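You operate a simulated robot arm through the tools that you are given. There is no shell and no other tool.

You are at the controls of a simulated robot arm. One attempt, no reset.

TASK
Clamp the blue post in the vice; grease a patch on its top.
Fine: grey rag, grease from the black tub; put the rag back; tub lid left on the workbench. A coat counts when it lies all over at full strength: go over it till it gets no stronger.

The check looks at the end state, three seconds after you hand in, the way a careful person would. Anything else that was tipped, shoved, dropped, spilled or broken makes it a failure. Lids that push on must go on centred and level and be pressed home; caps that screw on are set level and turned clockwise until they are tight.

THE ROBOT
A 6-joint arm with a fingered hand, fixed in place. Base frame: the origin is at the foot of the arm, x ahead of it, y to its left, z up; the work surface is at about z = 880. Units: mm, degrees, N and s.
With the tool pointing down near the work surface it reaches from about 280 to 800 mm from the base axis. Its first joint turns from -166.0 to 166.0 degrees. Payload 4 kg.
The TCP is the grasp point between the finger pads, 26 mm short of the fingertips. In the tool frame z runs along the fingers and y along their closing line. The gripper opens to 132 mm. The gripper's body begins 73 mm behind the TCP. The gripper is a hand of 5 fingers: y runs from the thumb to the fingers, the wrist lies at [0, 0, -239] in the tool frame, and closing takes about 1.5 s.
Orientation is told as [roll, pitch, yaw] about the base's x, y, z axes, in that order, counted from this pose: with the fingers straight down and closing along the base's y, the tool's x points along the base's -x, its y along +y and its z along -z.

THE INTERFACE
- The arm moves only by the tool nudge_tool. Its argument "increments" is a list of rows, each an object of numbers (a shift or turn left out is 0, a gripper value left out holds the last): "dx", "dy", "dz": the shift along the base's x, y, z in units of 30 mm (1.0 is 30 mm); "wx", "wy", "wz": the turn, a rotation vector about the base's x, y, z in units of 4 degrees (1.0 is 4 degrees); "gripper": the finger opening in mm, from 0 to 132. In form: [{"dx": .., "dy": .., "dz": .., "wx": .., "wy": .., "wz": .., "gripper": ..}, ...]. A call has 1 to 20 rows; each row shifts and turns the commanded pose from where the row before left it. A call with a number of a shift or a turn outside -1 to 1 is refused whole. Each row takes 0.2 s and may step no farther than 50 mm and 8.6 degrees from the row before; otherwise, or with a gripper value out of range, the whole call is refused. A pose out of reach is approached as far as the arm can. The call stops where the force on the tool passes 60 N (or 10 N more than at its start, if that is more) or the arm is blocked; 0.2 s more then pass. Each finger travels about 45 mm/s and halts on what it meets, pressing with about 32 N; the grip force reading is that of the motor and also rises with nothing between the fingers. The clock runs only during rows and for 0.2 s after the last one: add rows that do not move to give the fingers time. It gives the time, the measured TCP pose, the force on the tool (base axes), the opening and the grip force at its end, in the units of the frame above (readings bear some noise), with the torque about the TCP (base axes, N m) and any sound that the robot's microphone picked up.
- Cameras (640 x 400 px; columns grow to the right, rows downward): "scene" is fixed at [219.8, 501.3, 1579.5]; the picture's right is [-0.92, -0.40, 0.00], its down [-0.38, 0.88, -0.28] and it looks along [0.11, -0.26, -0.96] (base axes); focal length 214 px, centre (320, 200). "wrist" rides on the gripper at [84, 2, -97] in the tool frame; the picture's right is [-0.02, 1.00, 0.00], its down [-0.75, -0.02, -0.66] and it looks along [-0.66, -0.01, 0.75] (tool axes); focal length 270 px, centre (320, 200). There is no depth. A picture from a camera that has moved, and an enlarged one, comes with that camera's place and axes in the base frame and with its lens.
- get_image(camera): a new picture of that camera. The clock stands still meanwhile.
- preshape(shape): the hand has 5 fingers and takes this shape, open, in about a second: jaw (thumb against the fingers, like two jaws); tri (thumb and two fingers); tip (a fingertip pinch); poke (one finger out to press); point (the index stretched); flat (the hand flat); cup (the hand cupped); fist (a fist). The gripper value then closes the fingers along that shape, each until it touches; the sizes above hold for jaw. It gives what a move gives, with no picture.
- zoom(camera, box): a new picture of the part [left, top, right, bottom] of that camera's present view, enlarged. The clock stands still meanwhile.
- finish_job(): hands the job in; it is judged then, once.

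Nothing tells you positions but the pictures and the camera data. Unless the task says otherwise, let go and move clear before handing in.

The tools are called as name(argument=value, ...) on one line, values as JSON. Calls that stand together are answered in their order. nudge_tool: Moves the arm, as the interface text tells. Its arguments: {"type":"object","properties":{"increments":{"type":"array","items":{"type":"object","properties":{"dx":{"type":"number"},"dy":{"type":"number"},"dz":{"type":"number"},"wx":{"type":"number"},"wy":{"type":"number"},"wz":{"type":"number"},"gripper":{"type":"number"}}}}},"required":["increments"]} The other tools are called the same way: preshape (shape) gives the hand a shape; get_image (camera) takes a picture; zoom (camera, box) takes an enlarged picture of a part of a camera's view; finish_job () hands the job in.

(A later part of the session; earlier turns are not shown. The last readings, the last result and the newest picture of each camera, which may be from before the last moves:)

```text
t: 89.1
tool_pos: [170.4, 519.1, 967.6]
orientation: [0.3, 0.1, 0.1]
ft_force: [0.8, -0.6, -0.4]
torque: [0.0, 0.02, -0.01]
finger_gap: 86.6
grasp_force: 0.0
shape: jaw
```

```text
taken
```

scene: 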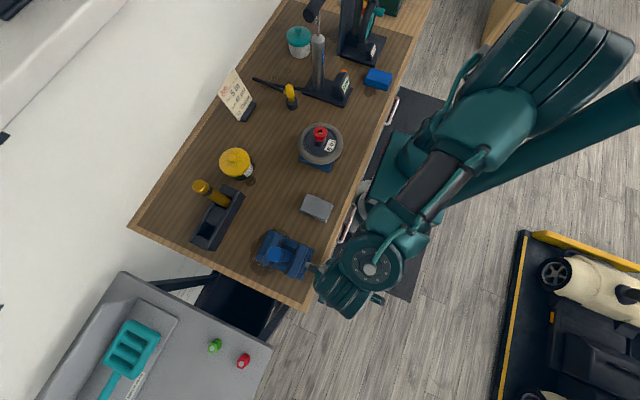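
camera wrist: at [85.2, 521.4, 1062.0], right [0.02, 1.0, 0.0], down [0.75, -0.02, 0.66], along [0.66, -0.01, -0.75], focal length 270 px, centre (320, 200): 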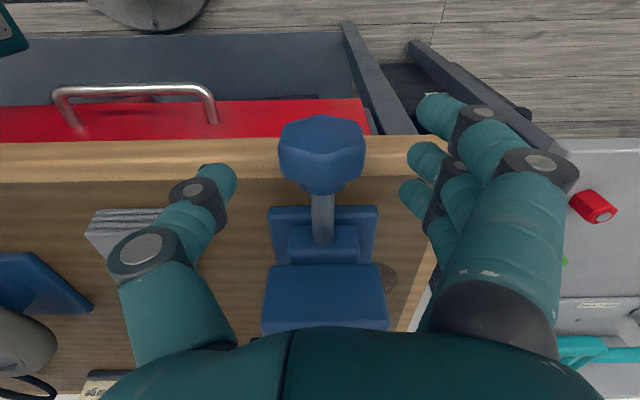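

nudge_tool(increments=[{"dz": -0.5, "dy": 0.05}, {"dz": -0.5}, {"dz": -0.5}, {}])

get_image(camera="wrist")

zoom(camera="scene", box=[240, 210, 400, 330])

```text
t: 90.1
tool_pos: [169.2, 518.4, 921.8]
orientation: [0.3, 0.0, 0.0]
ft_force: [0.6, 0.6, 0.2]
torque: [0.01, 0.0, 0.0]
finger_gap: 86.4
grasp_force: 0.1
shape: jaw
```

```text
taken
camera wrist: at [85.1, 521.7, 1017.3], right [0.02, 1.0, 0.0], down [0.75, -0.02, 0.66], along [0.66, -0.01, -0.75], focal length 270 px, centre (320, 200)
```

wrist: 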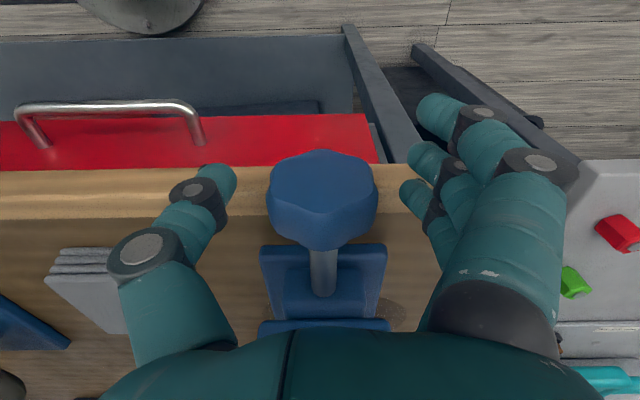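

```text
3.33 times, centred on (320, 270) of scene
camera zoom: at [219.8, 501.3, 1579.5], right [-0.92, -0.4, 0.0], down [-0.38, 0.88, -0.28], along [0.11, -0.26, -0.96], focal length 715 px, centre (320, -33)
```

zoom: 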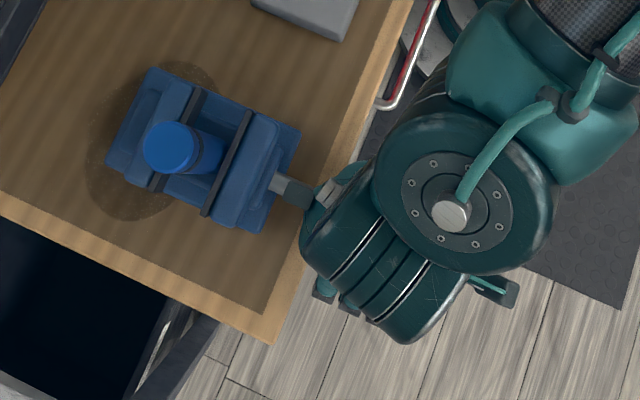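

The knob is between the thumb and fingers. I'll close on it.

nudge_tool(increments=[{"dy": 0.08, "dx": 0.05}, {"gripper": 20}, {}, {}, {}, {}, {}])

get_image(camera="wrist")

```text
t: 91.7
tool_pos: [171.7, 520.5, 922.8]
orientation: [0.2, 0.1, 0.1]
ft_force: [-2.0, -10.1, -1.4]
torque: [-0.06, 0.05, 0.29]
finger_gap: 28.8
grasp_force: 26.2
shape: jaw
```

```text
taken
camera wrist: at [86.5, 523.4, 1017.4], right [0.02, 1.0, 0.0], down [0.75, -0.01, 0.66], along [0.66, -0.01, -0.75], focal length 270 px, centre (320, 200)
```

wrist: 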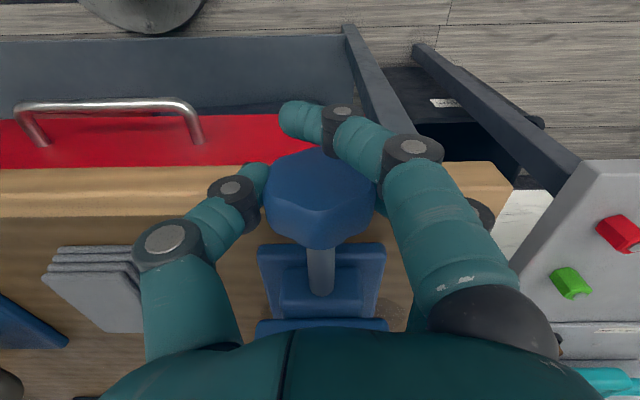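

Gripped. I'll turn clockwise (viewed from the knob end) by 40° about the knob axis and see what happens.

nudge_tool(increments=[{"wx": 1, "dy": -0.019}, {"wx": 1, "dy": -0.019, "dz": -0.002}, {"wx": 1, "dy": -0.018, "dz": -0.003}, {"wx": 1, "dy": -0.018, "dz": -0.005}, {"wx": 1, "dy": -0.018, "dz": -0.006}, {}])

get_image(camera="wrist")

zoom(camera="scene", box=[240, 210, 400, 330])

```text
t: 93.1
tool_pos: [171.6, 519.1, 920.7]
orientation: [20.2, 0.0, 0.1]
ft_force: [-3.7, -23.5, -1.8]
torque: [-0.18, -0.02, 0.29]
finger_gap: 29.4
grasp_force: 31.5
shape: jaw
```

```text
taken
camera wrist: at [86.5, 488.7, 1011.3], right [0.02, 0.94, 0.34], down [0.75, -0.24, 0.61], along [0.66, 0.25, -0.71], focal length 270 px, centre (320, 200)
```

wrist: 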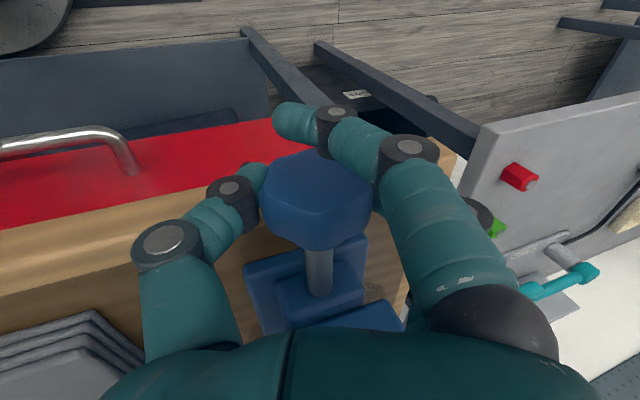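

```text
3.33 times, centred on (320, 270) of scene
camera zoom: at [219.8, 501.3, 1579.5], right [-0.92, -0.4, 0.0], down [-0.38, 0.88, -0.28], along [0.11, -0.26, -0.96], focal length 715 px, centre (320, -33)
```

zoom: 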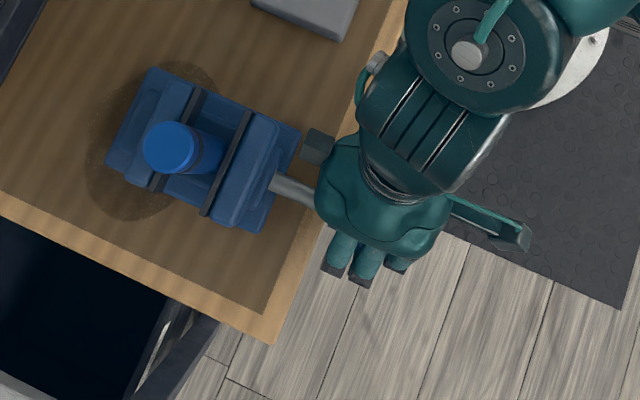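

nudge_tool(increments=[{"wx": 1, "dy": -0.05, "dz": -0.007}, {"wx": 1, "dy": -0.04, "dz": -0.008}, {"wx": 1, "dy": -0.016, "dz": -0.01}, {"wx": 1, "dy": -0.015, "dz": -0.01}, {"wx": 1, "dy": -0.015, "dz": -0.012}, {"wx": 1, "dy": -0.014, "dz": -0.012}, {}])

get_image(camera="wrist")

zoom(camera="scene", box=[240, 210, 400, 330])

```text
t: 94.7
tool_pos: [171.7, 515.1, 920.3]
orientation: [44.3, 0.1, 0.0]
ft_force: [-1.7, -8.6, -11.1]
torque: [-0.13, -0.17, 0.27]
finger_gap: 28.4
grasp_force: 31.8
shape: jaw
```

```text
taken
camera wrist: at [86.3, 450.3, 988.8], right [0.02, 0.72, 0.7], down [0.75, -0.47, 0.46], along [0.66, 0.52, -0.55], focal length 270 px, centre (320, 200)
```

wrist: 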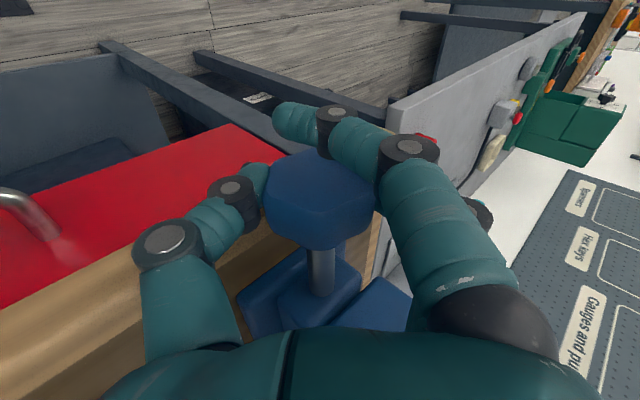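

```text
3.33 times, centred on (320, 270) of scene
camera zoom: at [219.8, 501.3, 1579.5], right [-0.92, -0.4, 0.0], down [-0.38, 0.88, -0.28], along [0.11, -0.26, -0.96], focal length 715 px, centre (320, -33)
```

zoom: 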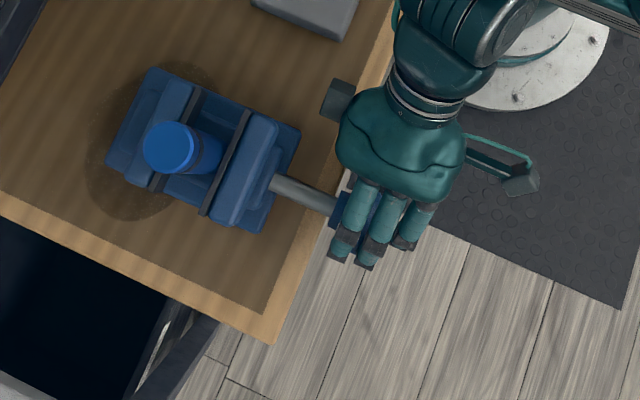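

zoom(camera="scene", box=[260, 225, 320, 273])

```text
8.33 times, centred on (290, 249) of scene
camera zoom: at [219.8, 501.3, 1579.5], right [-0.92, -0.4, 0.0], down [-0.38, 0.88, -0.28], along [0.11, -0.26, -0.96], focal length 1787 px, centre (570, -208)
```

zoom: 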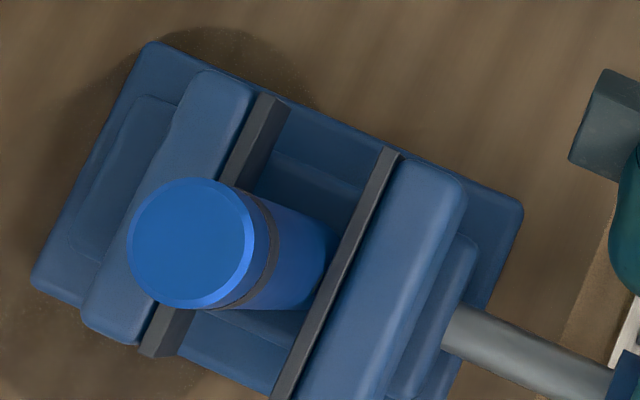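

The jaw moved about 2 mm toward the post, so the direction is right. I'll release, swing back and repeat the stroke.

nudge_tool(increments=[{"gripper": 86}, {}, {}, {}, {"wx": -1, "dy": 0.014, "dz": 0.012}, {"wx": -1, "dy": 0.015, "dz": 0.012}, {"wx": -1, "dy": 0.015, "dz": 0.01}, {"wx": -1, "dy": 0.016, "dz": 0.01}, {"wx": -1, "dy": 0.017, "dz": 0.008}, {"wx": -1, "dy": 0.018, "dz": 0.007}, {"wx": -1, "dy": 0.018, "dz": 0.006}, {"wx": -1, "dy": 0.018, "dz": 0.005}, {"wx": -1, "dy": 0.018, "dz": 0.003}, {"wx": -1, "dy": 0.018, "dz": 0.002}, {"wx": -1, "dy": 0.019}, {}])

get_image(camera="wrist")

zoom(camera="scene", box=[260, 225, 320, 273])

```text
t: 98.1
tool_pos: [171.7, 522.1, 921.9]
orientation: [0.2, 0.1, 0.1]
ft_force: [-0.3, 1.2, 0.6]
torque: [0.01, 0.01, 0.01]
finger_gap: 85.9
grasp_force: 0.1
shape: jaw
```

```text
taken
camera wrist: at [86.1, 523.9, 1018.2], right [0.02, 1.0, 0.0], down [0.75, -0.02, 0.66], along [0.66, -0.01, -0.75], focal length 270 px, centre (320, 200)
```

wrist: 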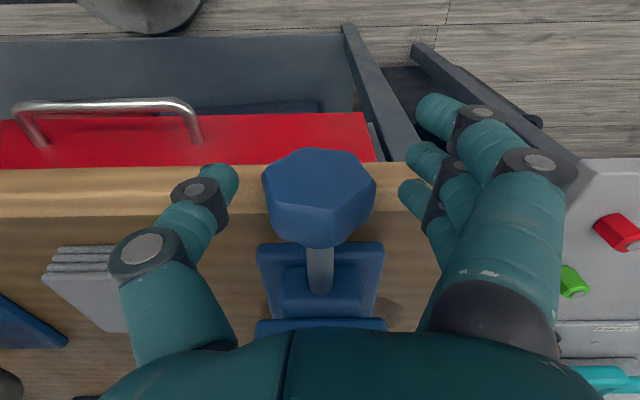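

```text
8.33 times, centred on (290, 249) of scene
camera zoom: at [219.8, 501.3, 1579.5], right [-0.92, -0.4, 0.0], down [-0.38, 0.88, -0.28], along [0.11, -0.26, -0.96], focal length 1787 px, centre (570, -208)
```

zoom: 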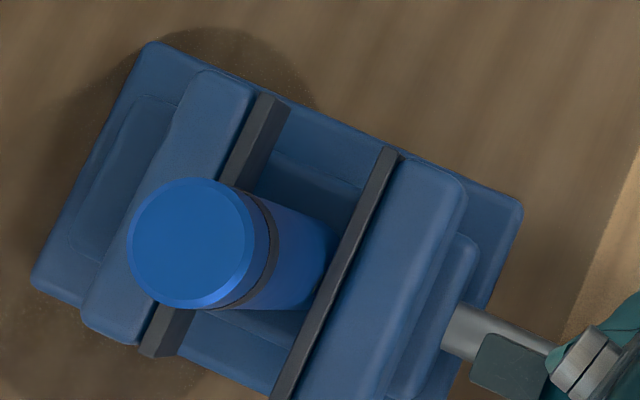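

nudge_tool(increments=[{"dx": 0.06, "dy": -0.05, "gripper": 20}, {}, {}, {}, {}, {}, {"wx": 1, "dy": -0.019}, {"wx": 1, "dy": -0.019, "dz": -0.002}, {"wx": 1, "dy": -0.018, "dz": -0.003}, {"wx": 1, "dy": -0.018, "dz": -0.005}, {"wx": 1, "dy": -0.018, "dz": -0.006}, {"wx": 1, "dy": -0.018, "dz": -0.007}, {"wx": 1, "dy": -0.017, "dz": -0.008}, {"wx": 1, "dy": -0.016, "dz": -0.01}, {"wx": 1, "dy": -0.015, "dz": -0.01}, {"wx": 1, "dy": -0.015, "dz": -0.012}, {"wx": 1, "dy": -0.014, "dz": -0.012}, {"wx": 1, "dy": -0.014, "dz": -0.012}, {}])

zoom(camera="scene", box=[260, 225, 320, 273])

get_image(camera="wrist")

```text
t: 102.1
tool_pos: [172.2, 512.7, 918.5]
orientation: [48.1, 0.1, 0.2]
ft_force: [-13.8, -9.4, -22.2]
torque: [-0.23, -0.21, 0.51]
finger_gap: 27.5
grasp_force: 32.2
shape: jaw
```

```text
8.33 times, centred on (290, 249) of scene
camera zoom: at [219.8, 501.3, 1579.5], right [-0.92, -0.4, 0.0], down [-0.38, 0.88, -0.28], along [0.11, -0.26, -0.96], focal length 1787 px, centre (570, -208)
```

zoom: 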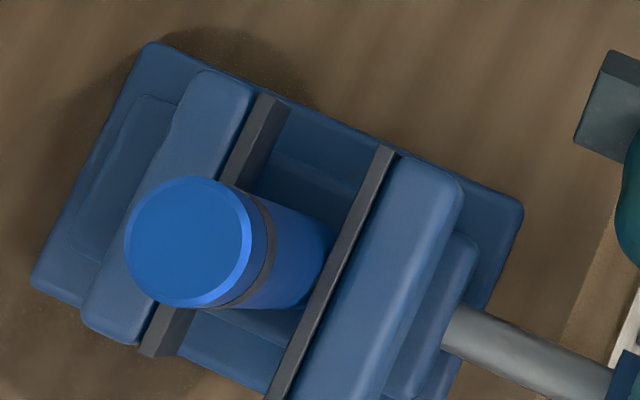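

```text
taken
camera wrist: at [87.2, 443.5, 983.7], right [0.02, 0.67, 0.74], down [0.75, -0.5, 0.43], along [0.66, 0.55, -0.51], focal length 270 px, centre (320, 200)
```

wrist: 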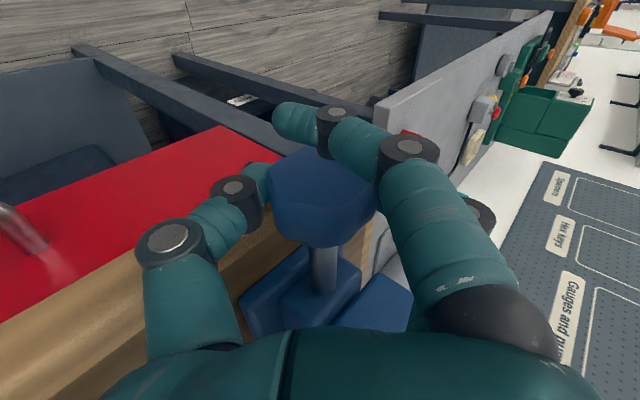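

nudge_tool(increments=[{"gripper": 86}, {}, {}, {}, {"wx": -1, "dy": 0.014, "dz": 0.012}, {"wx": -1, "dy": 0.014, "dz": 0.012}, {"wx": -1, "dy": 0.015, "dz": 0.012}, {"wx": -1, "dy": 0.015, "dz": 0.01}, {"wx": -1, "dy": 0.016, "dz": 0.01}, {"wx": -1, "dy": 0.017, "dz": 0.008}, {"wx": -1, "dy": 0.018, "dz": 0.007}, {"wx": -1, "dy": 0.018, "dz": 0.006}, {"wx": -1, "dy": 0.018, "dz": 0.005}, {"wx": -1, "dy": 0.018, "dz": 0.003}, {"wx": -1, "dy": 0.018, "dz": 0.002}, {"wx": -1, "dy": 0.019}, {}])

zoom(camera="scene", box=[260, 225, 320, 273])

zoom(camera="wrist", box=[220, 120, 420, 320])

```text
t: 105.7
tool_pos: [172.8, 519.5, 921.8]
orientation: [0.2, 0.2, 0.1]
ft_force: [-0.1, -0.6, 0.4]
torque: [0.03, 0.0, -0.03]
finger_gap: 86.2
grasp_force: 0.1
shape: jaw
```

```text
8.33 times, centred on (290, 249) of scene
camera zoom: at [219.8, 501.3, 1579.5], right [-0.92, -0.4, 0.0], down [-0.38, 0.88, -0.28], along [0.11, -0.26, -0.96], focal length 1787 px, centre (570, -208)
```

zoom: 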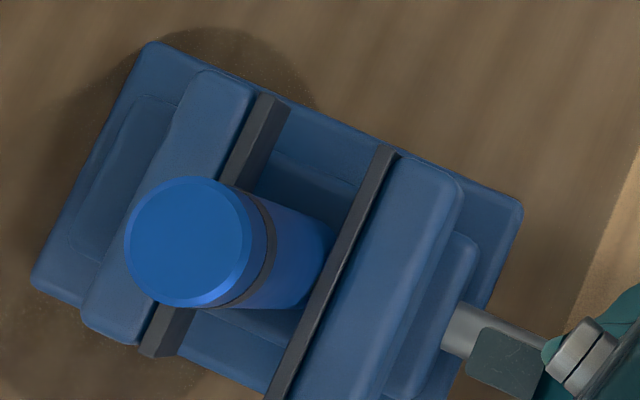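

```text
2.00 times, centred on (320, 220) of wrist
camera zoom: at [87.8, 522.7, 1017.6], right [0.02, 1.0, 0.0], down [0.75, -0.02, 0.66], along [0.66, -0.01, -0.75], focal length 541 px, centre (320, 160)
```

zoom: 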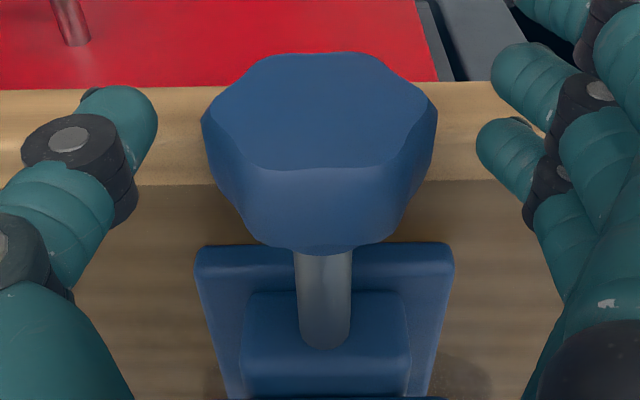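

nudge_tool(increments=[{"dx": 0.06, "dy": 0.0, "gripper": 20}, {}, {}, {}, {}, {}, {"wx": 1, "dy": -0.019}, {"wx": 1, "dy": -0.019, "dz": -0.002}, {"wx": 1, "dy": -0.018, "dz": -0.003}, {"wx": 1, "dy": -0.018, "dz": -0.005}, {"wx": 1, "dy": -0.018, "dz": -0.006}, {"wx": 1, "dy": -0.018, "dz": -0.007}, {"wx": 1, "dy": -0.017, "dz": -0.008}, {"wx": 1, "dy": -0.016, "dz": -0.01}, {"wx": 1, "dy": -0.015, "dz": -0.01}, {"wx": 1, "dy": -0.015, "dz": -0.012}, {"wx": 1, "dy": -0.014, "dz": -0.012}, {"wx": 1, "dy": -0.014, "dz": -0.012}, {}])

zoom(camera="scene", box=[260, 225, 320, 273])

get_image(camera="wrist")

```text
t: 109.7
tool_pos: [174.7, 513.3, 918.6]
orientation: [48.2, 0.0, 0.1]
ft_force: [10.2, -4.7, -22.3]
torque: [-0.2, 0.19, -0.45]
finger_gap: 27.5
grasp_force: 32.0
shape: jaw
```

```text
8.33 times, centred on (290, 249) of scene
camera zoom: at [219.8, 501.3, 1579.5], right [-0.92, -0.4, 0.0], down [-0.38, 0.88, -0.28], along [0.11, -0.26, -0.96], focal length 1787 px, centre (570, -208)
```

zoom: 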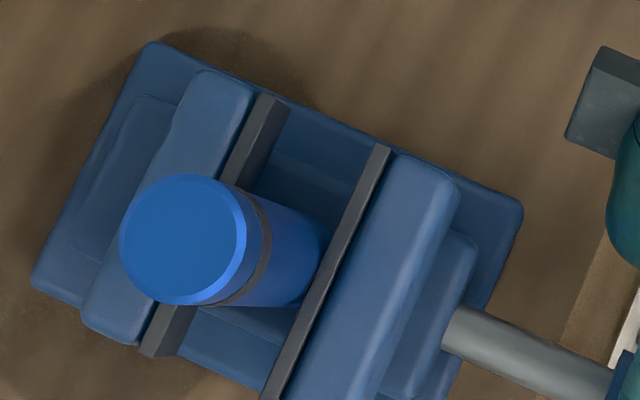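

```text
taken
camera wrist: at [90.2, 443.7, 983.2], right [0.02, 0.67, 0.75], down [0.75, -0.5, 0.43], along [0.66, 0.55, -0.51], focal length 270 px, centre (320, 200)
```

wrist: 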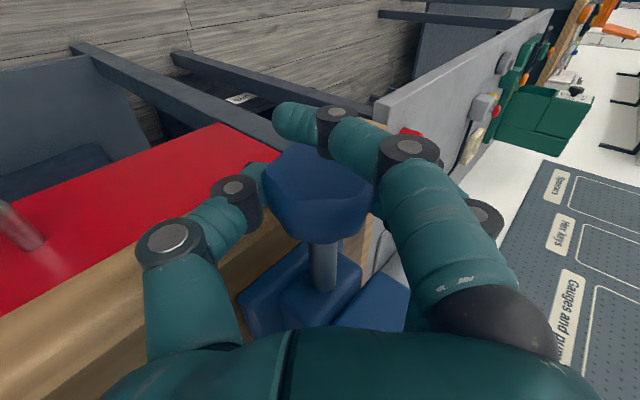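

nudge_tool(increments=[{"gripper": 86}, {}, {}, {}, {"wx": -1, "dy": 0.014, "dz": 0.012}, {"wx": -1, "dy": 0.014, "dz": 0.012}, {"wx": -1, "dy": 0.015, "dz": 0.012}, {"wx": -1, "dy": 0.015, "dz": 0.01}, {"wx": -1, "dy": 0.016, "dz": 0.01}, {"wx": -1, "dy": 0.017, "dz": 0.008}, {"wx": -1, "dy": 0.018, "dz": 0.007}, {"wx": -1, "dy": 0.018, "dz": 0.006}, {"wx": -1, "dy": 0.018, "dz": 0.005}, {"wx": -1, "dy": 0.018, "dz": 0.003}, {"wx": -1, "dy": 0.018, "dz": 0.002}, {"wx": -1, "dy": 0.019}, {}])

nudge_tool(increments=[{"dx": 0.03, "dy": 0.02, "gripper": 20}, {}, {}, {}, {}, {}, {"wx": 1, "dy": -0.019}, {"wx": 1, "dy": -0.019, "dz": -0.002}, {"wx": 1, "dy": -0.018, "dz": -0.003}, {"wx": 1, "dy": -0.018, "dz": -0.005}, {"wx": 1, "dy": -0.018, "dz": -0.006}, {"wx": 1, "dy": -0.018, "dz": -0.007}, {"wx": 1, "dy": -0.017, "dz": -0.008}, {"wx": 1, "dy": -0.016, "dz": -0.01}, {"wx": 1, "dy": -0.015, "dz": -0.01}, {"wx": 1, "dy": -0.015, "dz": -0.012}, {"wx": 1, "dy": -0.014, "dz": -0.012}, {"wx": 1, "dy": -0.014, "dz": -0.012}, {}])

zoom(camera="scene", box=[260, 225, 320, 273])

get_image(camera="wrist")

```text
t: 113.3
tool_pos: [173.8, 519.8, 922.2]
orientation: [0.2, 0.1, 0.1]
ft_force: [-0.3, 0.8, -0.2]
torque: [0.0, 0.0, 0.01]
finger_gap: 85.8
grasp_force: 0.0
shape: jaw
```

```text
t: 117.3
tool_pos: [175.6, 514.3, 919.0]
orientation: [48.2, -0.1, 0.1]
ft_force: [9.1, -14.8, -17.5]
torque: [-0.19, 0.12, -0.24]
finger_gap: 27.9
grasp_force: 31.9
shape: jaw
```

```text
8.33 times, centred on (290, 249) of scene
camera zoom: at [219.8, 501.3, 1579.5], right [-0.92, -0.4, 0.0], down [-0.38, 0.88, -0.28], along [0.11, -0.26, -0.96], focal length 1787 px, centre (570, -208)
```

zoom: 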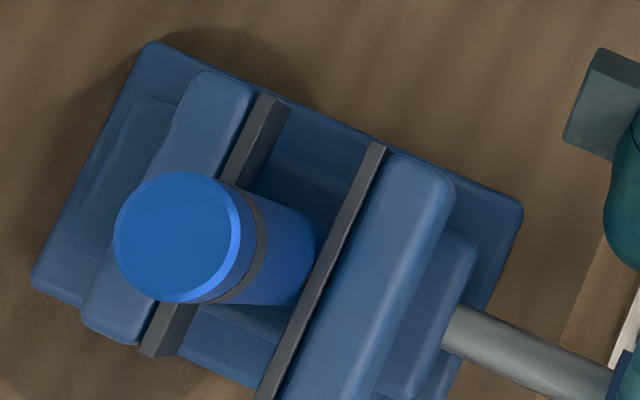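

```text
taken
camera wrist: at [90.8, 444.6, 983.4], right [0.02, 0.67, 0.75], down [0.75, -0.5, 0.43], along [0.66, 0.55, -0.51], focal length 270 px, centre (320, 200)
```

wrist: 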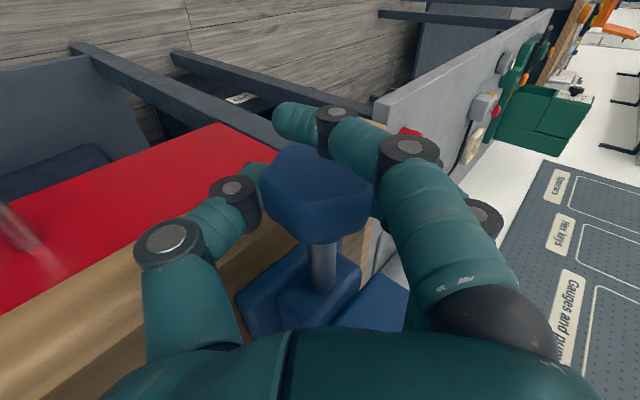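

nudge_tool(increments=[{"gripper": 86}, {}, {}, {}, {"wx": -1, "dy": 0.014, "dz": 0.012}, {"wx": -1, "dy": 0.014, "dz": 0.012}, {"wx": -1, "dy": 0.015, "dz": 0.012}, {"wx": -1, "dy": 0.015, "dz": 0.01}, {"wx": -1, "dy": 0.016, "dz": 0.01}, {"wx": -1, "dy": 0.017, "dz": 0.008}, {"wx": -1, "dy": 0.018, "dz": 0.007}, {"wx": -1, "dy": 0.018, "dz": 0.006}, {"wx": -1, "dy": 0.018, "dz": 0.005}, {"wx": -1, "dy": 0.018, "dz": 0.003}, {"wx": -1, "dy": 0.018, "dz": 0.002}, {"wx": -1, "dy": 0.019}, {}])

nudge_tool(increments=[{"dx": 0.03, "dy": -0.01, "gripper": 20}, {}, {}, {}, {}, {}, {"wx": 1, "dy": -0.019}, {"wx": 1, "dy": -0.019, "dz": -0.002}, {"wx": 1, "dy": -0.018, "dz": -0.003}, {"wx": 1, "dy": -0.018, "dz": -0.005}, {"wx": 1, "dy": -0.018, "dz": -0.006}, {"wx": 1, "dy": -0.018, "dz": -0.007}, {"wx": 1, "dy": -0.017, "dz": -0.008}, {"wx": 1, "dy": -0.016, "dz": -0.01}, {"wx": 1, "dy": -0.015, "dz": -0.01}, {"wx": 1, "dy": -0.015, "dz": -0.012}, {"wx": 1, "dy": -0.014, "dz": -0.012}, {"wx": 1, "dy": -0.014, "dz": -0.012}, {}])

zoom(camera="scene", box=[260, 225, 320, 273])

get_image(camera="wrist")

```text
t: 120.9
tool_pos: [174.9, 520.0, 923.1]
orientation: [0.2, 0.1, 0.1]
ft_force: [-0.4, -0.4, -0.3]
torque: [0.0, 0.03, -0.01]
finger_gap: 86.1
grasp_force: 0.1
shape: jaw
```

```text
t: 124.9
tool_pos: [175.6, 512.8, 919.5]
orientation: [48.2, 0.0, 0.1]
ft_force: [4.4, -10.8, -17.2]
torque: [-0.17, 0.01, -0.14]
finger_gap: 28.9
grasp_force: 31.5
shape: jaw
```

```text
8.33 times, centred on (290, 249) of scene
camera zoom: at [219.8, 501.3, 1579.5], right [-0.92, -0.4, 0.0], down [-0.38, 0.88, -0.28], along [0.11, -0.26, -0.96], focal length 1787 px, centre (570, -208)
```

zoom: 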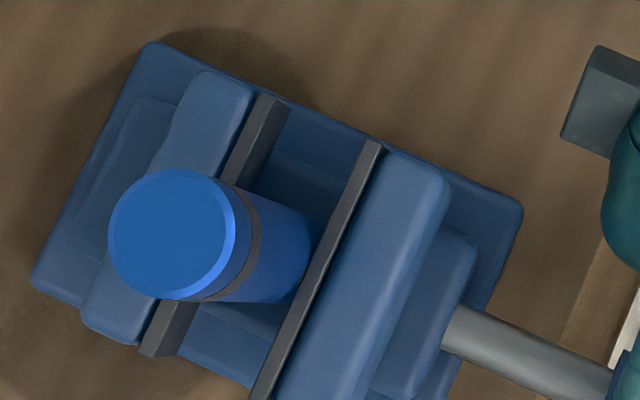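

```text
taken
camera wrist: at [91.7, 444.1, 983.6], right [0.02, 0.67, 0.75], down [0.75, -0.5, 0.43], along [0.66, 0.55, -0.51], focal length 270 px, centre (320, 200)
```

wrist: 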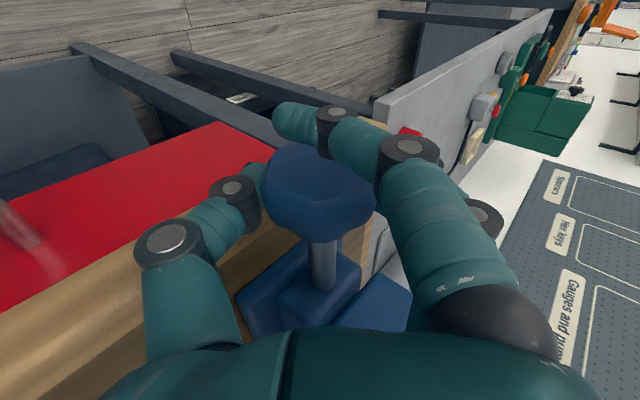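

nudge_tool(increments=[{"gripper": 86}, {}, {}, {}, {"wx": -1, "dy": 0.014, "dz": 0.012}, {"wx": -1, "dy": 0.014, "dz": 0.012}, {"wx": -1, "dy": 0.015, "dz": 0.012}, {"wx": -1, "dy": 0.015, "dz": 0.01}, {"wx": -1, "dy": 0.016, "dz": 0.01}, {"wx": -1, "dy": 0.017, "dz": 0.008}, {"wx": -1, "dy": 0.018, "dz": 0.007}, {"wx": -1, "dy": 0.018, "dz": 0.006}, {"wx": -1, "dy": 0.018, "dz": 0.005}, {"wx": -1, "dy": 0.018, "dz": 0.003}, {"wx": -1, "dy": 0.018, "dz": 0.002}, {"wx": -1, "dy": 0.019}, {}])

nudge_tool(increments=[{"dx": 0.04, "dy": 0.0, "gripper": 20}, {}, {}, {}, {}, {}, {"wx": 1, "dy": -0.019}, {"wx": 1, "dy": -0.019, "dz": -0.002}, {"wx": 1, "dy": -0.018, "dz": -0.003}, {"wx": 1, "dy": -0.018, "dz": -0.005}, {"wx": 1, "dy": -0.018, "dz": -0.006}, {"wx": 1, "dy": -0.018, "dz": -0.007}, {"wx": 1, "dy": -0.017, "dz": -0.008}, {"wx": 1, "dy": -0.016, "dz": -0.01}, {"wx": 1, "dy": -0.015, "dz": -0.01}, {"wx": 1, "dy": -0.015, "dz": -0.012}, {"wx": 1, "dy": -0.014, "dz": -0.012}, {"wx": 1, "dy": -0.014, "dz": -0.012}, {}])

zoom(camera="scene", box=[260, 225, 320, 273])

get_image(camera="wrist")

```text
t: 128.5
tool_pos: [176.3, 519.2, 921.8]
orientation: [0.2, 0.0, 0.0]
ft_force: [0.7, -0.8, -0.8]
torque: [-0.01, 0.02, -0.01]
finger_gap: 85.9
grasp_force: 0.0
shape: jaw
```

```text
t: 132.5
tool_pos: [178.0, 513.6, 919.1]
orientation: [48.1, 0.0, 0.1]
ft_force: [1.4, -8.4, -21.2]
torque: [-0.27, 0.13, -0.14]
finger_gap: 27.9
grasp_force: 31.9
shape: jaw
```

```text
8.33 times, centred on (290, 249) of scene
camera zoom: at [219.8, 501.3, 1579.5], right [-0.92, -0.4, 0.0], down [-0.38, 0.88, -0.28], along [0.11, -0.26, -0.96], focal length 1787 px, centre (570, -208)
```

zoom: 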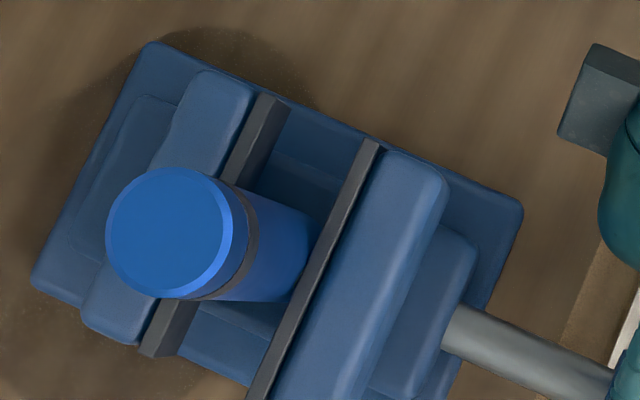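

```text
taken
camera wrist: at [92.9, 443.8, 983.3], right [0.02, 0.67, 0.75], down [0.75, -0.5, 0.43], along [0.66, 0.55, -0.51], focal length 270 px, centre (320, 200)
```

wrist: 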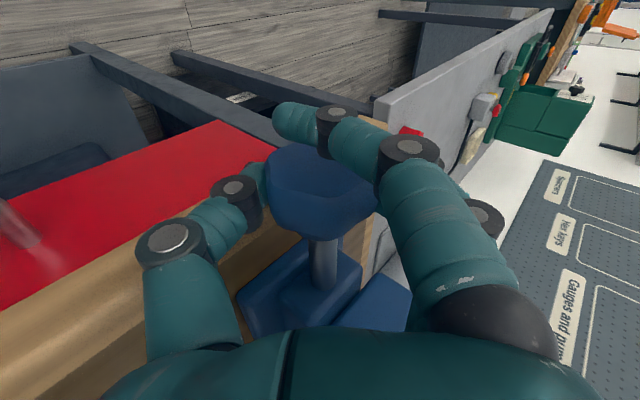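

nudge_tool(increments=[{"gripper": 86}, {}, {}, {}, {"wx": -1, "dy": 0.014, "dz": 0.012}, {"wx": -1, "dy": 0.014, "dz": 0.012}, {"wx": -1, "dy": 0.015, "dz": 0.012}, {"wx": -1, "dy": 0.015, "dz": 0.01}, {"wx": -1, "dy": 0.016, "dz": 0.01}, {"wx": -1, "dy": 0.017, "dz": 0.008}, {"wx": -1, "dy": 0.018, "dz": 0.007}, {"wx": -1, "dy": 0.018, "dz": 0.006}, {"wx": -1, "dy": 0.018, "dz": 0.005}, {"wx": -1, "dy": 0.018, "dz": 0.003}, {"wx": -1, "dy": 0.018, "dz": 0.002}, {"wx": -1, "dy": 0.019}, {}])

zoom(camera="wrist", box=[220, 120, 420, 320])

nudge_tool(increments=[{"dx": 0.02, "dy": 0.0, "gripper": 20}, {}, {}, {}, {}, {}, {"wx": 1, "dy": -0.019}, {"wx": 1, "dy": -0.019, "dz": -0.002}, {"wx": 1, "dy": -0.018, "dz": -0.003}, {"wx": 1, "dy": -0.018, "dz": -0.005}, {"wx": 1, "dy": -0.018, "dz": -0.006}, {"wx": 1, "dy": -0.018, "dz": -0.007}, {}])

zoom(camera="scene", box=[260, 225, 320, 273])

zoom(camera="wrist", box=[220, 120, 420, 320])

```text
t: 136.1
tool_pos: [177.6, 517.7, 922.3]
orientation: [0.3, 0.1, 0.0]
ft_force: [0.2, 0.7, 0.1]
torque: [0.01, 0.01, 0.04]
finger_gap: 85.8
grasp_force: 0.0
shape: jaw
```

```text
2.00 times, centred on (320, 220) of wrist
camera zoom: at [92.1, 521.8, 1017.9], right [0.02, 1.0, 0.0], down [0.75, -0.02, 0.66], along [0.66, -0.01, -0.75], focal length 541 px, centre (320, 160)
```

zoom: 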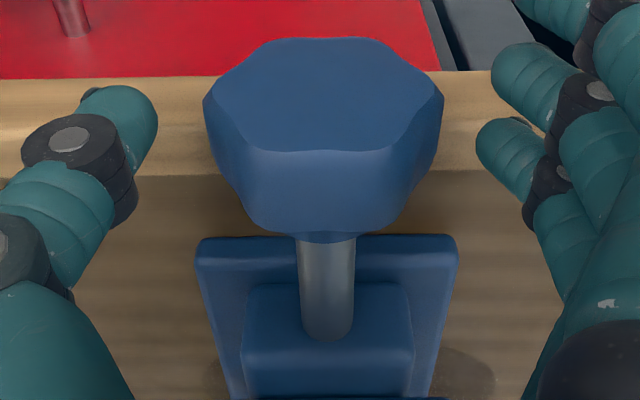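

```text
t: 138.9
tool_pos: [178.7, 515.8, 920.9]
orientation: [24.1, 0.1, 0.0]
ft_force: [2.0, -18.0, -13.4]
torque: [-0.33, 0.08, -0.29]
finger_gap: 28.2
grasp_force: 31.9
shape: jaw
```

```text
8.33 times, centred on (290, 249) of scene
camera zoom: at [219.8, 501.3, 1579.5], right [-0.92, -0.4, 0.0], down [-0.38, 0.88, -0.28], along [0.11, -0.26, -0.96], focal length 1787 px, centre (570, -208)
```

zoom: 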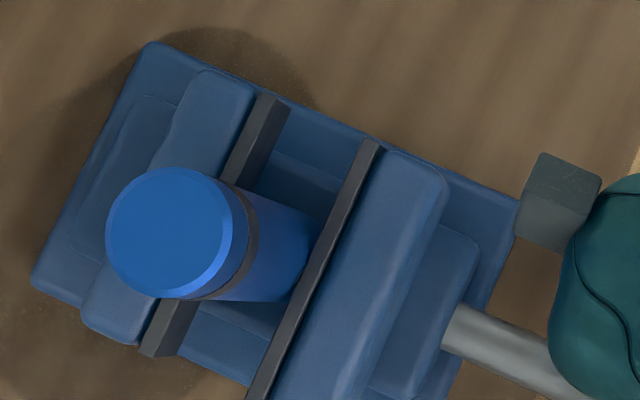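

```text
2.00 times, centred on (320, 220) of wrist
camera zoom: at [93.1, 479.1, 1008.6], right [0.02, 0.91, 0.41], down [0.75, -0.28, 0.59], along [0.66, 0.3, -0.69], focal length 541 px, centre (320, 160)
```

zoom: 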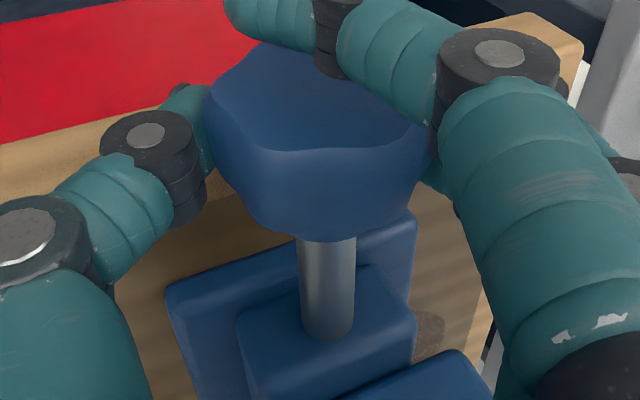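

The jaw has stopped and the fingers now slip on the knob, so it's nearly tight. I'll re-grip on the hex flats (at roll 30°) and apply one firmer turn.

nudge_tool(increments=[{"gripper": 86}, {}, {}, {}, {"wx": 1, "dy": -0.017, "dz": -0.008}, {"wx": 0.5, "dy": -0.008, "dz": -0.005}, {"gripper": 15}, {}, {}, {}, {}, {}, {}])

zoom(camera="wrist", box=[220, 120, 420, 320])

```text
t: 141.7
tool_pos: [177.8, 514.1, 919.4]
orientation: [30.1, 0.1, 0.0]
ft_force: [1.4, -8.4, -7.4]
torque: [-0.11, 0.06, -0.17]
finger_gap: 27.8
grasp_force: 32.1
shape: jaw
```

```text
2.00 times, centred on (320, 220) of wrist
camera zoom: at [93.6, 468.7, 1003.5], right [0.02, 0.87, 0.5], down [0.75, -0.34, 0.56], along [0.66, 0.36, -0.66], focal length 541 px, centre (320, 160)
```

zoom: 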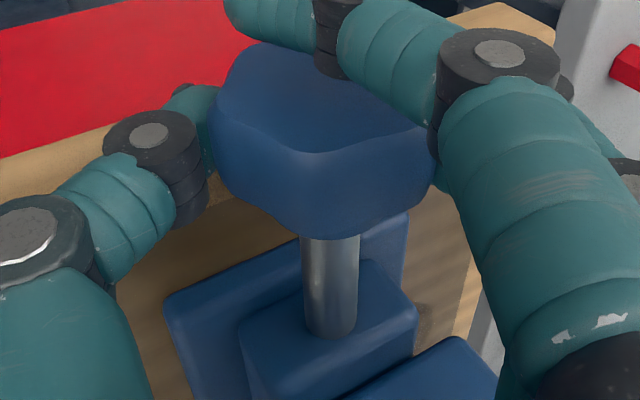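

nudge_tool(increments=[{"wx": 1, "dy": -0.017, "dz": -0.008}, {"wx": 1, "dy": -0.016, "dz": -0.01}, {"wx": 1, "dy": -0.015, "dz": -0.01}, {"wx": 1, "dy": -0.015, "dz": -0.012}, {"wx": 1, "dy": -0.014, "dz": -0.012}, {}])

zoom(camera="wrist", box=[220, 120, 420, 320])

zoom(camera="scene", box=[260, 225, 320, 273])

```text
t: 143.1
tool_pos: [177.3, 512.7, 918.8]
orientation: [50.2, 0.0, 0.1]
ft_force: [9.0, -11.2, -17.3]
torque: [-0.3, 0.05, -0.28]
finger_gap: 28.3
grasp_force: 32.5
shape: jaw
```

```text
2.00 times, centred on (320, 220) of wrist
camera zoom: at [93.3, 441.1, 980.5], right [0.02, 0.64, 0.77], down [0.75, -0.51, 0.41], along [0.66, 0.57, -0.49], focal length 541 px, centre (320, 160)
```

zoom: 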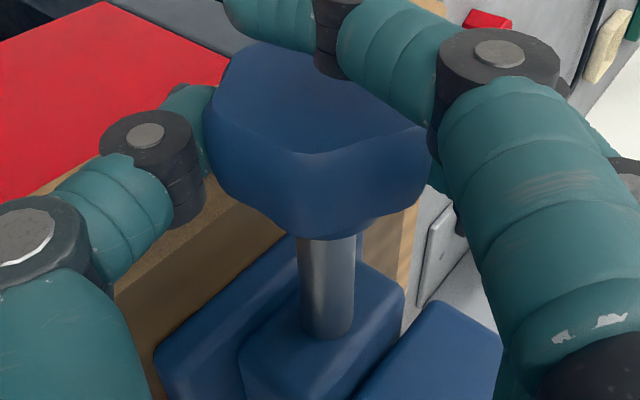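

```text
8.33 times, centred on (290, 249) of scene
camera zoom: at [219.8, 501.3, 1579.5], right [-0.92, -0.4, 0.0], down [-0.38, 0.88, -0.28], along [0.11, -0.26, -0.96], focal length 1787 px, centre (570, -208)
```

zoom: 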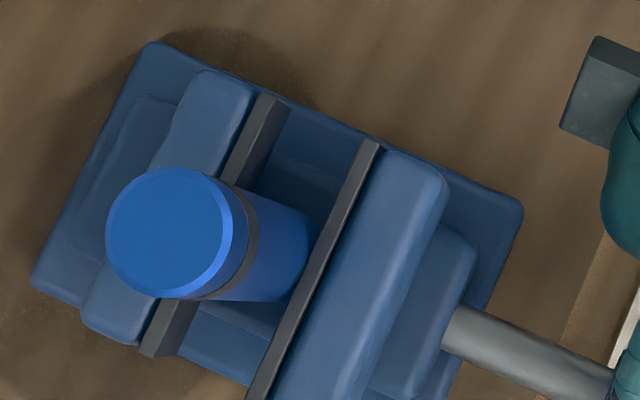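

nudge_tool(increments=[{"gripper": 86}, {}, {}, {}, {}])

zoom(camera="wrist", box=[220, 120, 420, 320])

```text
t: 144.3
tool_pos: [177.9, 514.1, 918.3]
orientation: [50.3, 0.0, 0.1]
ft_force: [0.0, -0.8, -0.1]
torque: [0.02, 0.01, 0.01]
finger_gap: 86.0
grasp_force: 0.1
shape: jaw
```

```text
2.00 times, centred on (320, 220) of wrist
camera zoom: at [92.8, 441.4, 981.1], right [0.02, 0.64, 0.77], down [0.75, -0.51, 0.41], along [0.66, 0.57, -0.49], focal length 541 px, centre (320, 160)
```

zoom: 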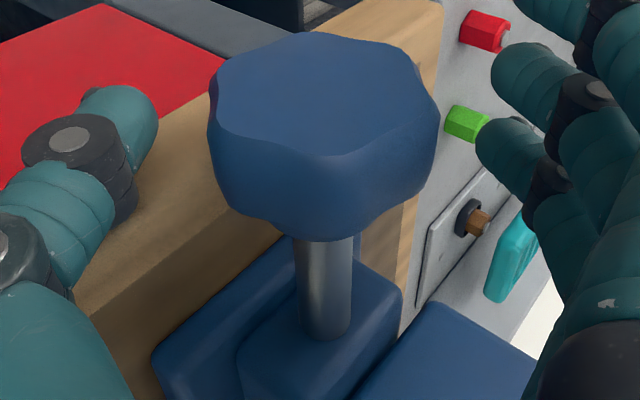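

nudge_tool(increments=[{"wx": -1, "dy": 0.014, "dz": 0.012}, {"wx": -1, "dy": 0.014, "dz": 0.012}, {"wx": -1, "dy": 0.015, "dz": 0.012}, {"wx": -1, "dy": 0.015, "dz": 0.01}, {"wx": -1, "dy": 0.016, "dz": 0.01}, {"wx": -1, "dy": 0.017, "dz": 0.008}, {"wx": -1, "dy": 0.018, "dz": 0.007}, {"wx": -1, "dy": 0.018, "dz": 0.006}, {"wx": -1, "dy": 0.018, "dz": 0.005}, {"wx": -1, "dy": 0.018, "dz": 0.003}, {"wx": -1, "dy": 0.018, "dz": 0.002}, {"wx": -1, "dy": 0.019}, {"wx": -0.5}, {}])

zoom(camera="wrist", box=[220, 120, 420, 320])

```text
t: 147.3
tool_pos: [177.4, 519.5, 923.5]
orientation: [0.2, 0.1, 0.1]
ft_force: [-1.0, 0.2, -0.1]
torque: [0.03, 0.0, -0.01]
finger_gap: 85.9
grasp_force: 0.0
shape: jaw
```

```text
2.00 times, centred on (320, 220) of wrist
camera zoom: at [93.1, 521.5, 1018.1], right [0.02, 1.0, 0.0], down [0.75, -0.02, 0.66], along [0.66, -0.01, -0.75], focal length 541 px, centre (320, 160)
```

zoom: 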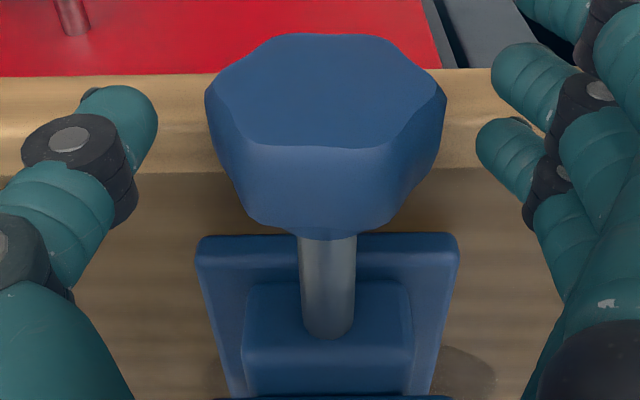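

zoom(camera="scene", box=[260, 225, 320, 273])

```text
8.33 times, centred on (290, 249) of scene
camera zoom: at [219.8, 501.3, 1579.5], right [-0.92, -0.4, 0.0], down [-0.38, 0.88, -0.28], along [0.11, -0.26, -0.96], focal length 1787 px, centre (570, -208)
```

zoom: 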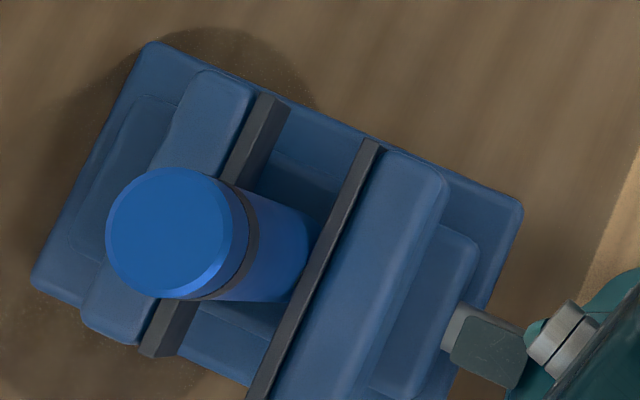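

The jaw stays clamped against the post. Next I'll rise from the knob and go look at the grease tub.

nudge_tool(increments=[{"dz": 0.8}, {"dz": 0.9}, {"dz": 0.9}, {"dz": 0.9}, {"dz": 0.9}, {"dz": 0.9}, {"dz": 0.9}, {"dz": 0.6, "dy": -0.6}, {"dy": -0.9, "dx": 0.3}, {"dy": -0.9, "dx": 0.3}, {"dy": -0.9, "dx": 0.6}, {"dy": -0.6, "dx": 0.8}, {"dy": -0.5, "dx": 0.9}, {}])

```text
t: 150.3
tool_pos: [265.6, 387.5, 1127.8]
orientation: [0.3, 0.1, 0.1]
ft_force: [-0.5, -0.3, -0.8]
torque: [0.01, -0.01, 0.05]
finger_gap: 85.9
grasp_force: 0.0
shape: jaw
```

nudge_tool(increments=[{"dx": 0.9, "dy": -0.3}, {"dx": 0.9, "dy": -0.3}, {"dx": 0.9, "dy": -0.3}, {"dx": 0.9, "dy": -0.3}, {"dx": 0.9, "dy": -0.3}, {"dx": 0.9, "dy": -0.3}, {"dx": 0.7, "dy": -0.3}, {}])

get_image(camera="wrist")

get_image(camera="scene")

```text
t: 152.1
tool_pos: [449.8, 323.6, 1127.1]
orientation: [0.3, 0.0, 0.1]
ft_force: [-1.4, 0.2, 0.3]
torque: [-0.02, -0.01, -0.03]
finger_gap: 86.1
grasp_force: 0.0
shape: jaw
```

```text
taken
camera wrist: at [363.8, 326.7, 1222.7], right [0.02, 1.0, 0.0], down [0.75, -0.02, 0.66], along [0.66, -0.01, -0.75], focal length 270 px, centre (320, 200)
```

wrist: 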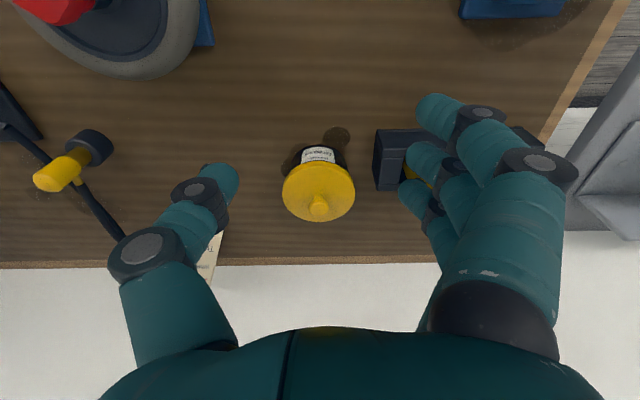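

```text
taken
```

scene: 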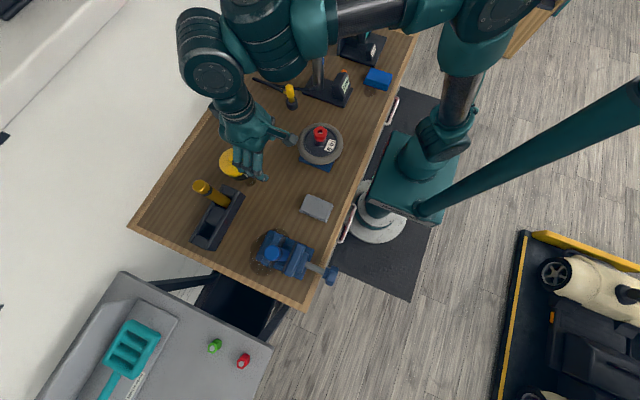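

zoom(camera="wrist", box=[240, 110, 400, 230])

zoom(camera="scene", box=[180, 120, 300, 220])

```text
3.33 times, centred on (320, 170) of wrist
camera zoom: at [363.8, 326.7, 1222.7], right [0.02, 1.0, 0.0], down [0.75, -0.02, 0.66], along [0.66, -0.01, -0.75], focal length 901 px, centre (320, 300)
```

zoom: 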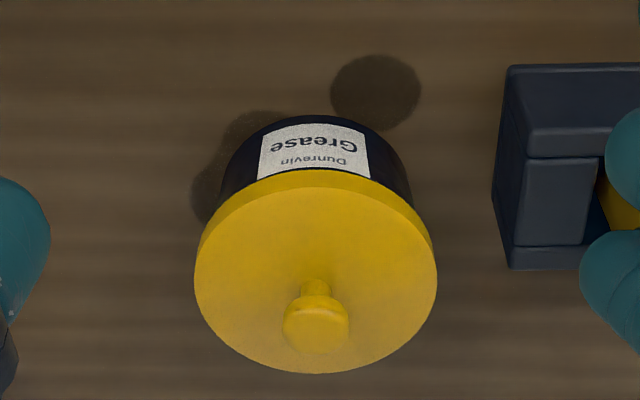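

```text
4.00 times, centred on (240, 170) of scene
camera zoom: at [219.8, 501.3, 1579.5], right [-0.92, -0.4, 0.0], down [-0.38, 0.88, -0.28], along [0.11, -0.26, -0.96], focal length 858 px, centre (640, 320)
```

zoom: 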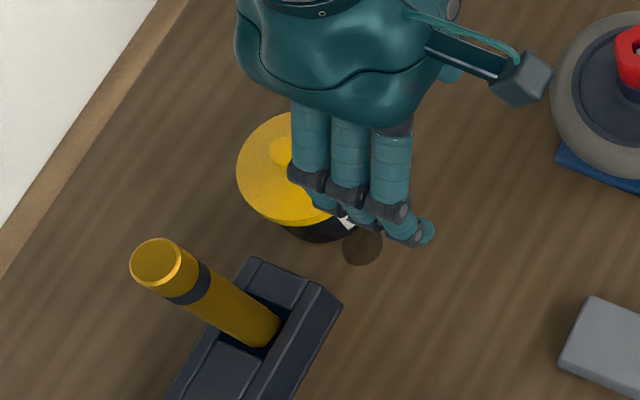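

The lid's knob is at about (607, 320, 957) and the lid is about 98 mm across, so it looks like a push-on lid. I'll go above it and grip the knob with the fingertips.

nudge_tool(increments=[{"dx": 0.9, "gripper": 70}, {"dx": 0.9}, {"dx": 0.9}, {"dx": 0.9, "dz": -0.3}, {"dx": 0.9, "dz": -0.6}, {"dx": 0.7, "dy": -0.1, "dz": -0.8}, {}])

get_image(camera="wrist")

get_image(camera="scene")

```text
t: 153.9
tool_pos: [568.8, 332.3, 1115.5]
orientation: [1.7, -2.6, 2.4]
ft_force: [1.0, 0.4, 0.3]
torque: [0.02, 0.03, 0.02]
finger_gap: 70.9
grasp_force: 0.0
shape: jaw
stopped in row 7: the arm was blocked; the commanded pose is now the measured one
```

```text
taken
camera wrist: at [479.6, 328.5, 1206.7], right [-0.03, 1.0, 0.03], down [0.72, 0.0, 0.69], along [0.69, 0.04, -0.72], focal length 270 px, centre (320, 200)
```

wrist: 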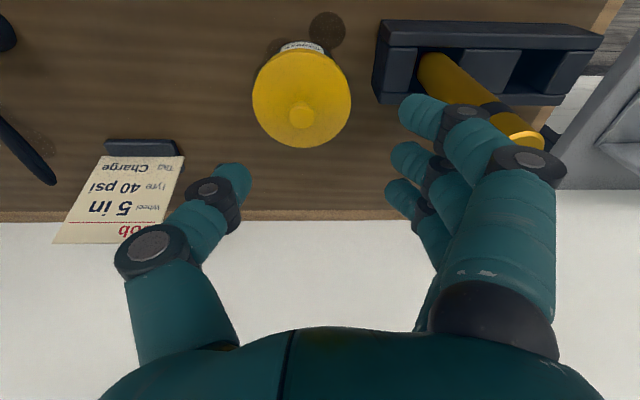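

```text
taken
```

scene: 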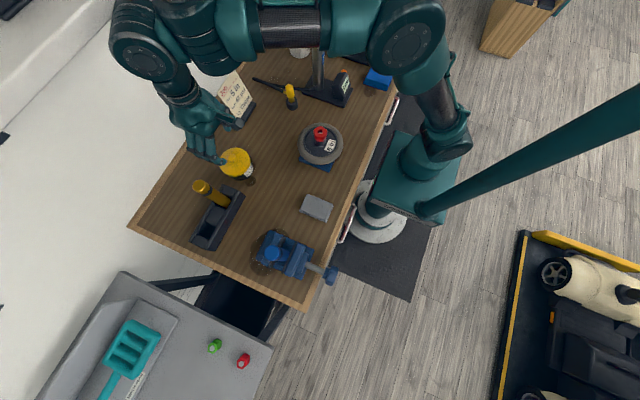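

nudge_tool(increments=[{"wx": -0.43, "wy": 0.65, "wz": -0.6}, {}, {}])

nudge_tool(increments=[{"dz": -0.3}, {"dz": -0.3}, {"dz": -0.3}, {}])

get_image(camera="scene")

```text
t: 154.9
tool_pos: [552.5, 322.9, 1116.2]
orientation: [-0.5, 1.0, 0.0]
ft_force: [-0.5, -0.1, -0.5]
torque: [0.01, 0.04, 0.0]
finger_gap: 70.7
grasp_force: 0.0
shape: jaw
stopped in row 3: the arm was blocked; the commanded pose is now the measured one
```

```text
t: 155.9
tool_pos: [572.9, 330.6, 1077.0]
orientation: [-0.9, 1.7, 0.0]
ft_force: [0.0, 0.2, 0.7]
torque: [-0.01, 0.0, 0.02]
finger_gap: 70.6
grasp_force: 0.0
shape: jaw
```

```text
taken
```

scene: 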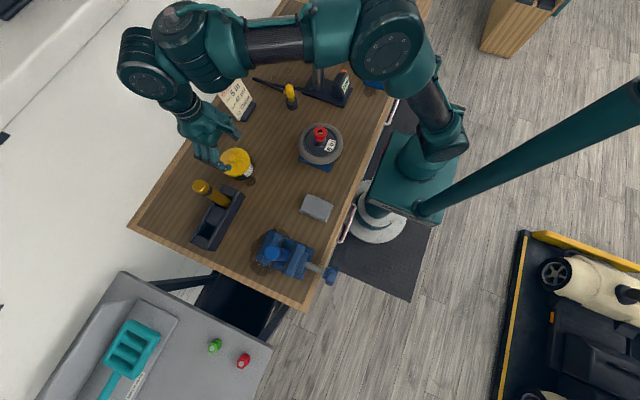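

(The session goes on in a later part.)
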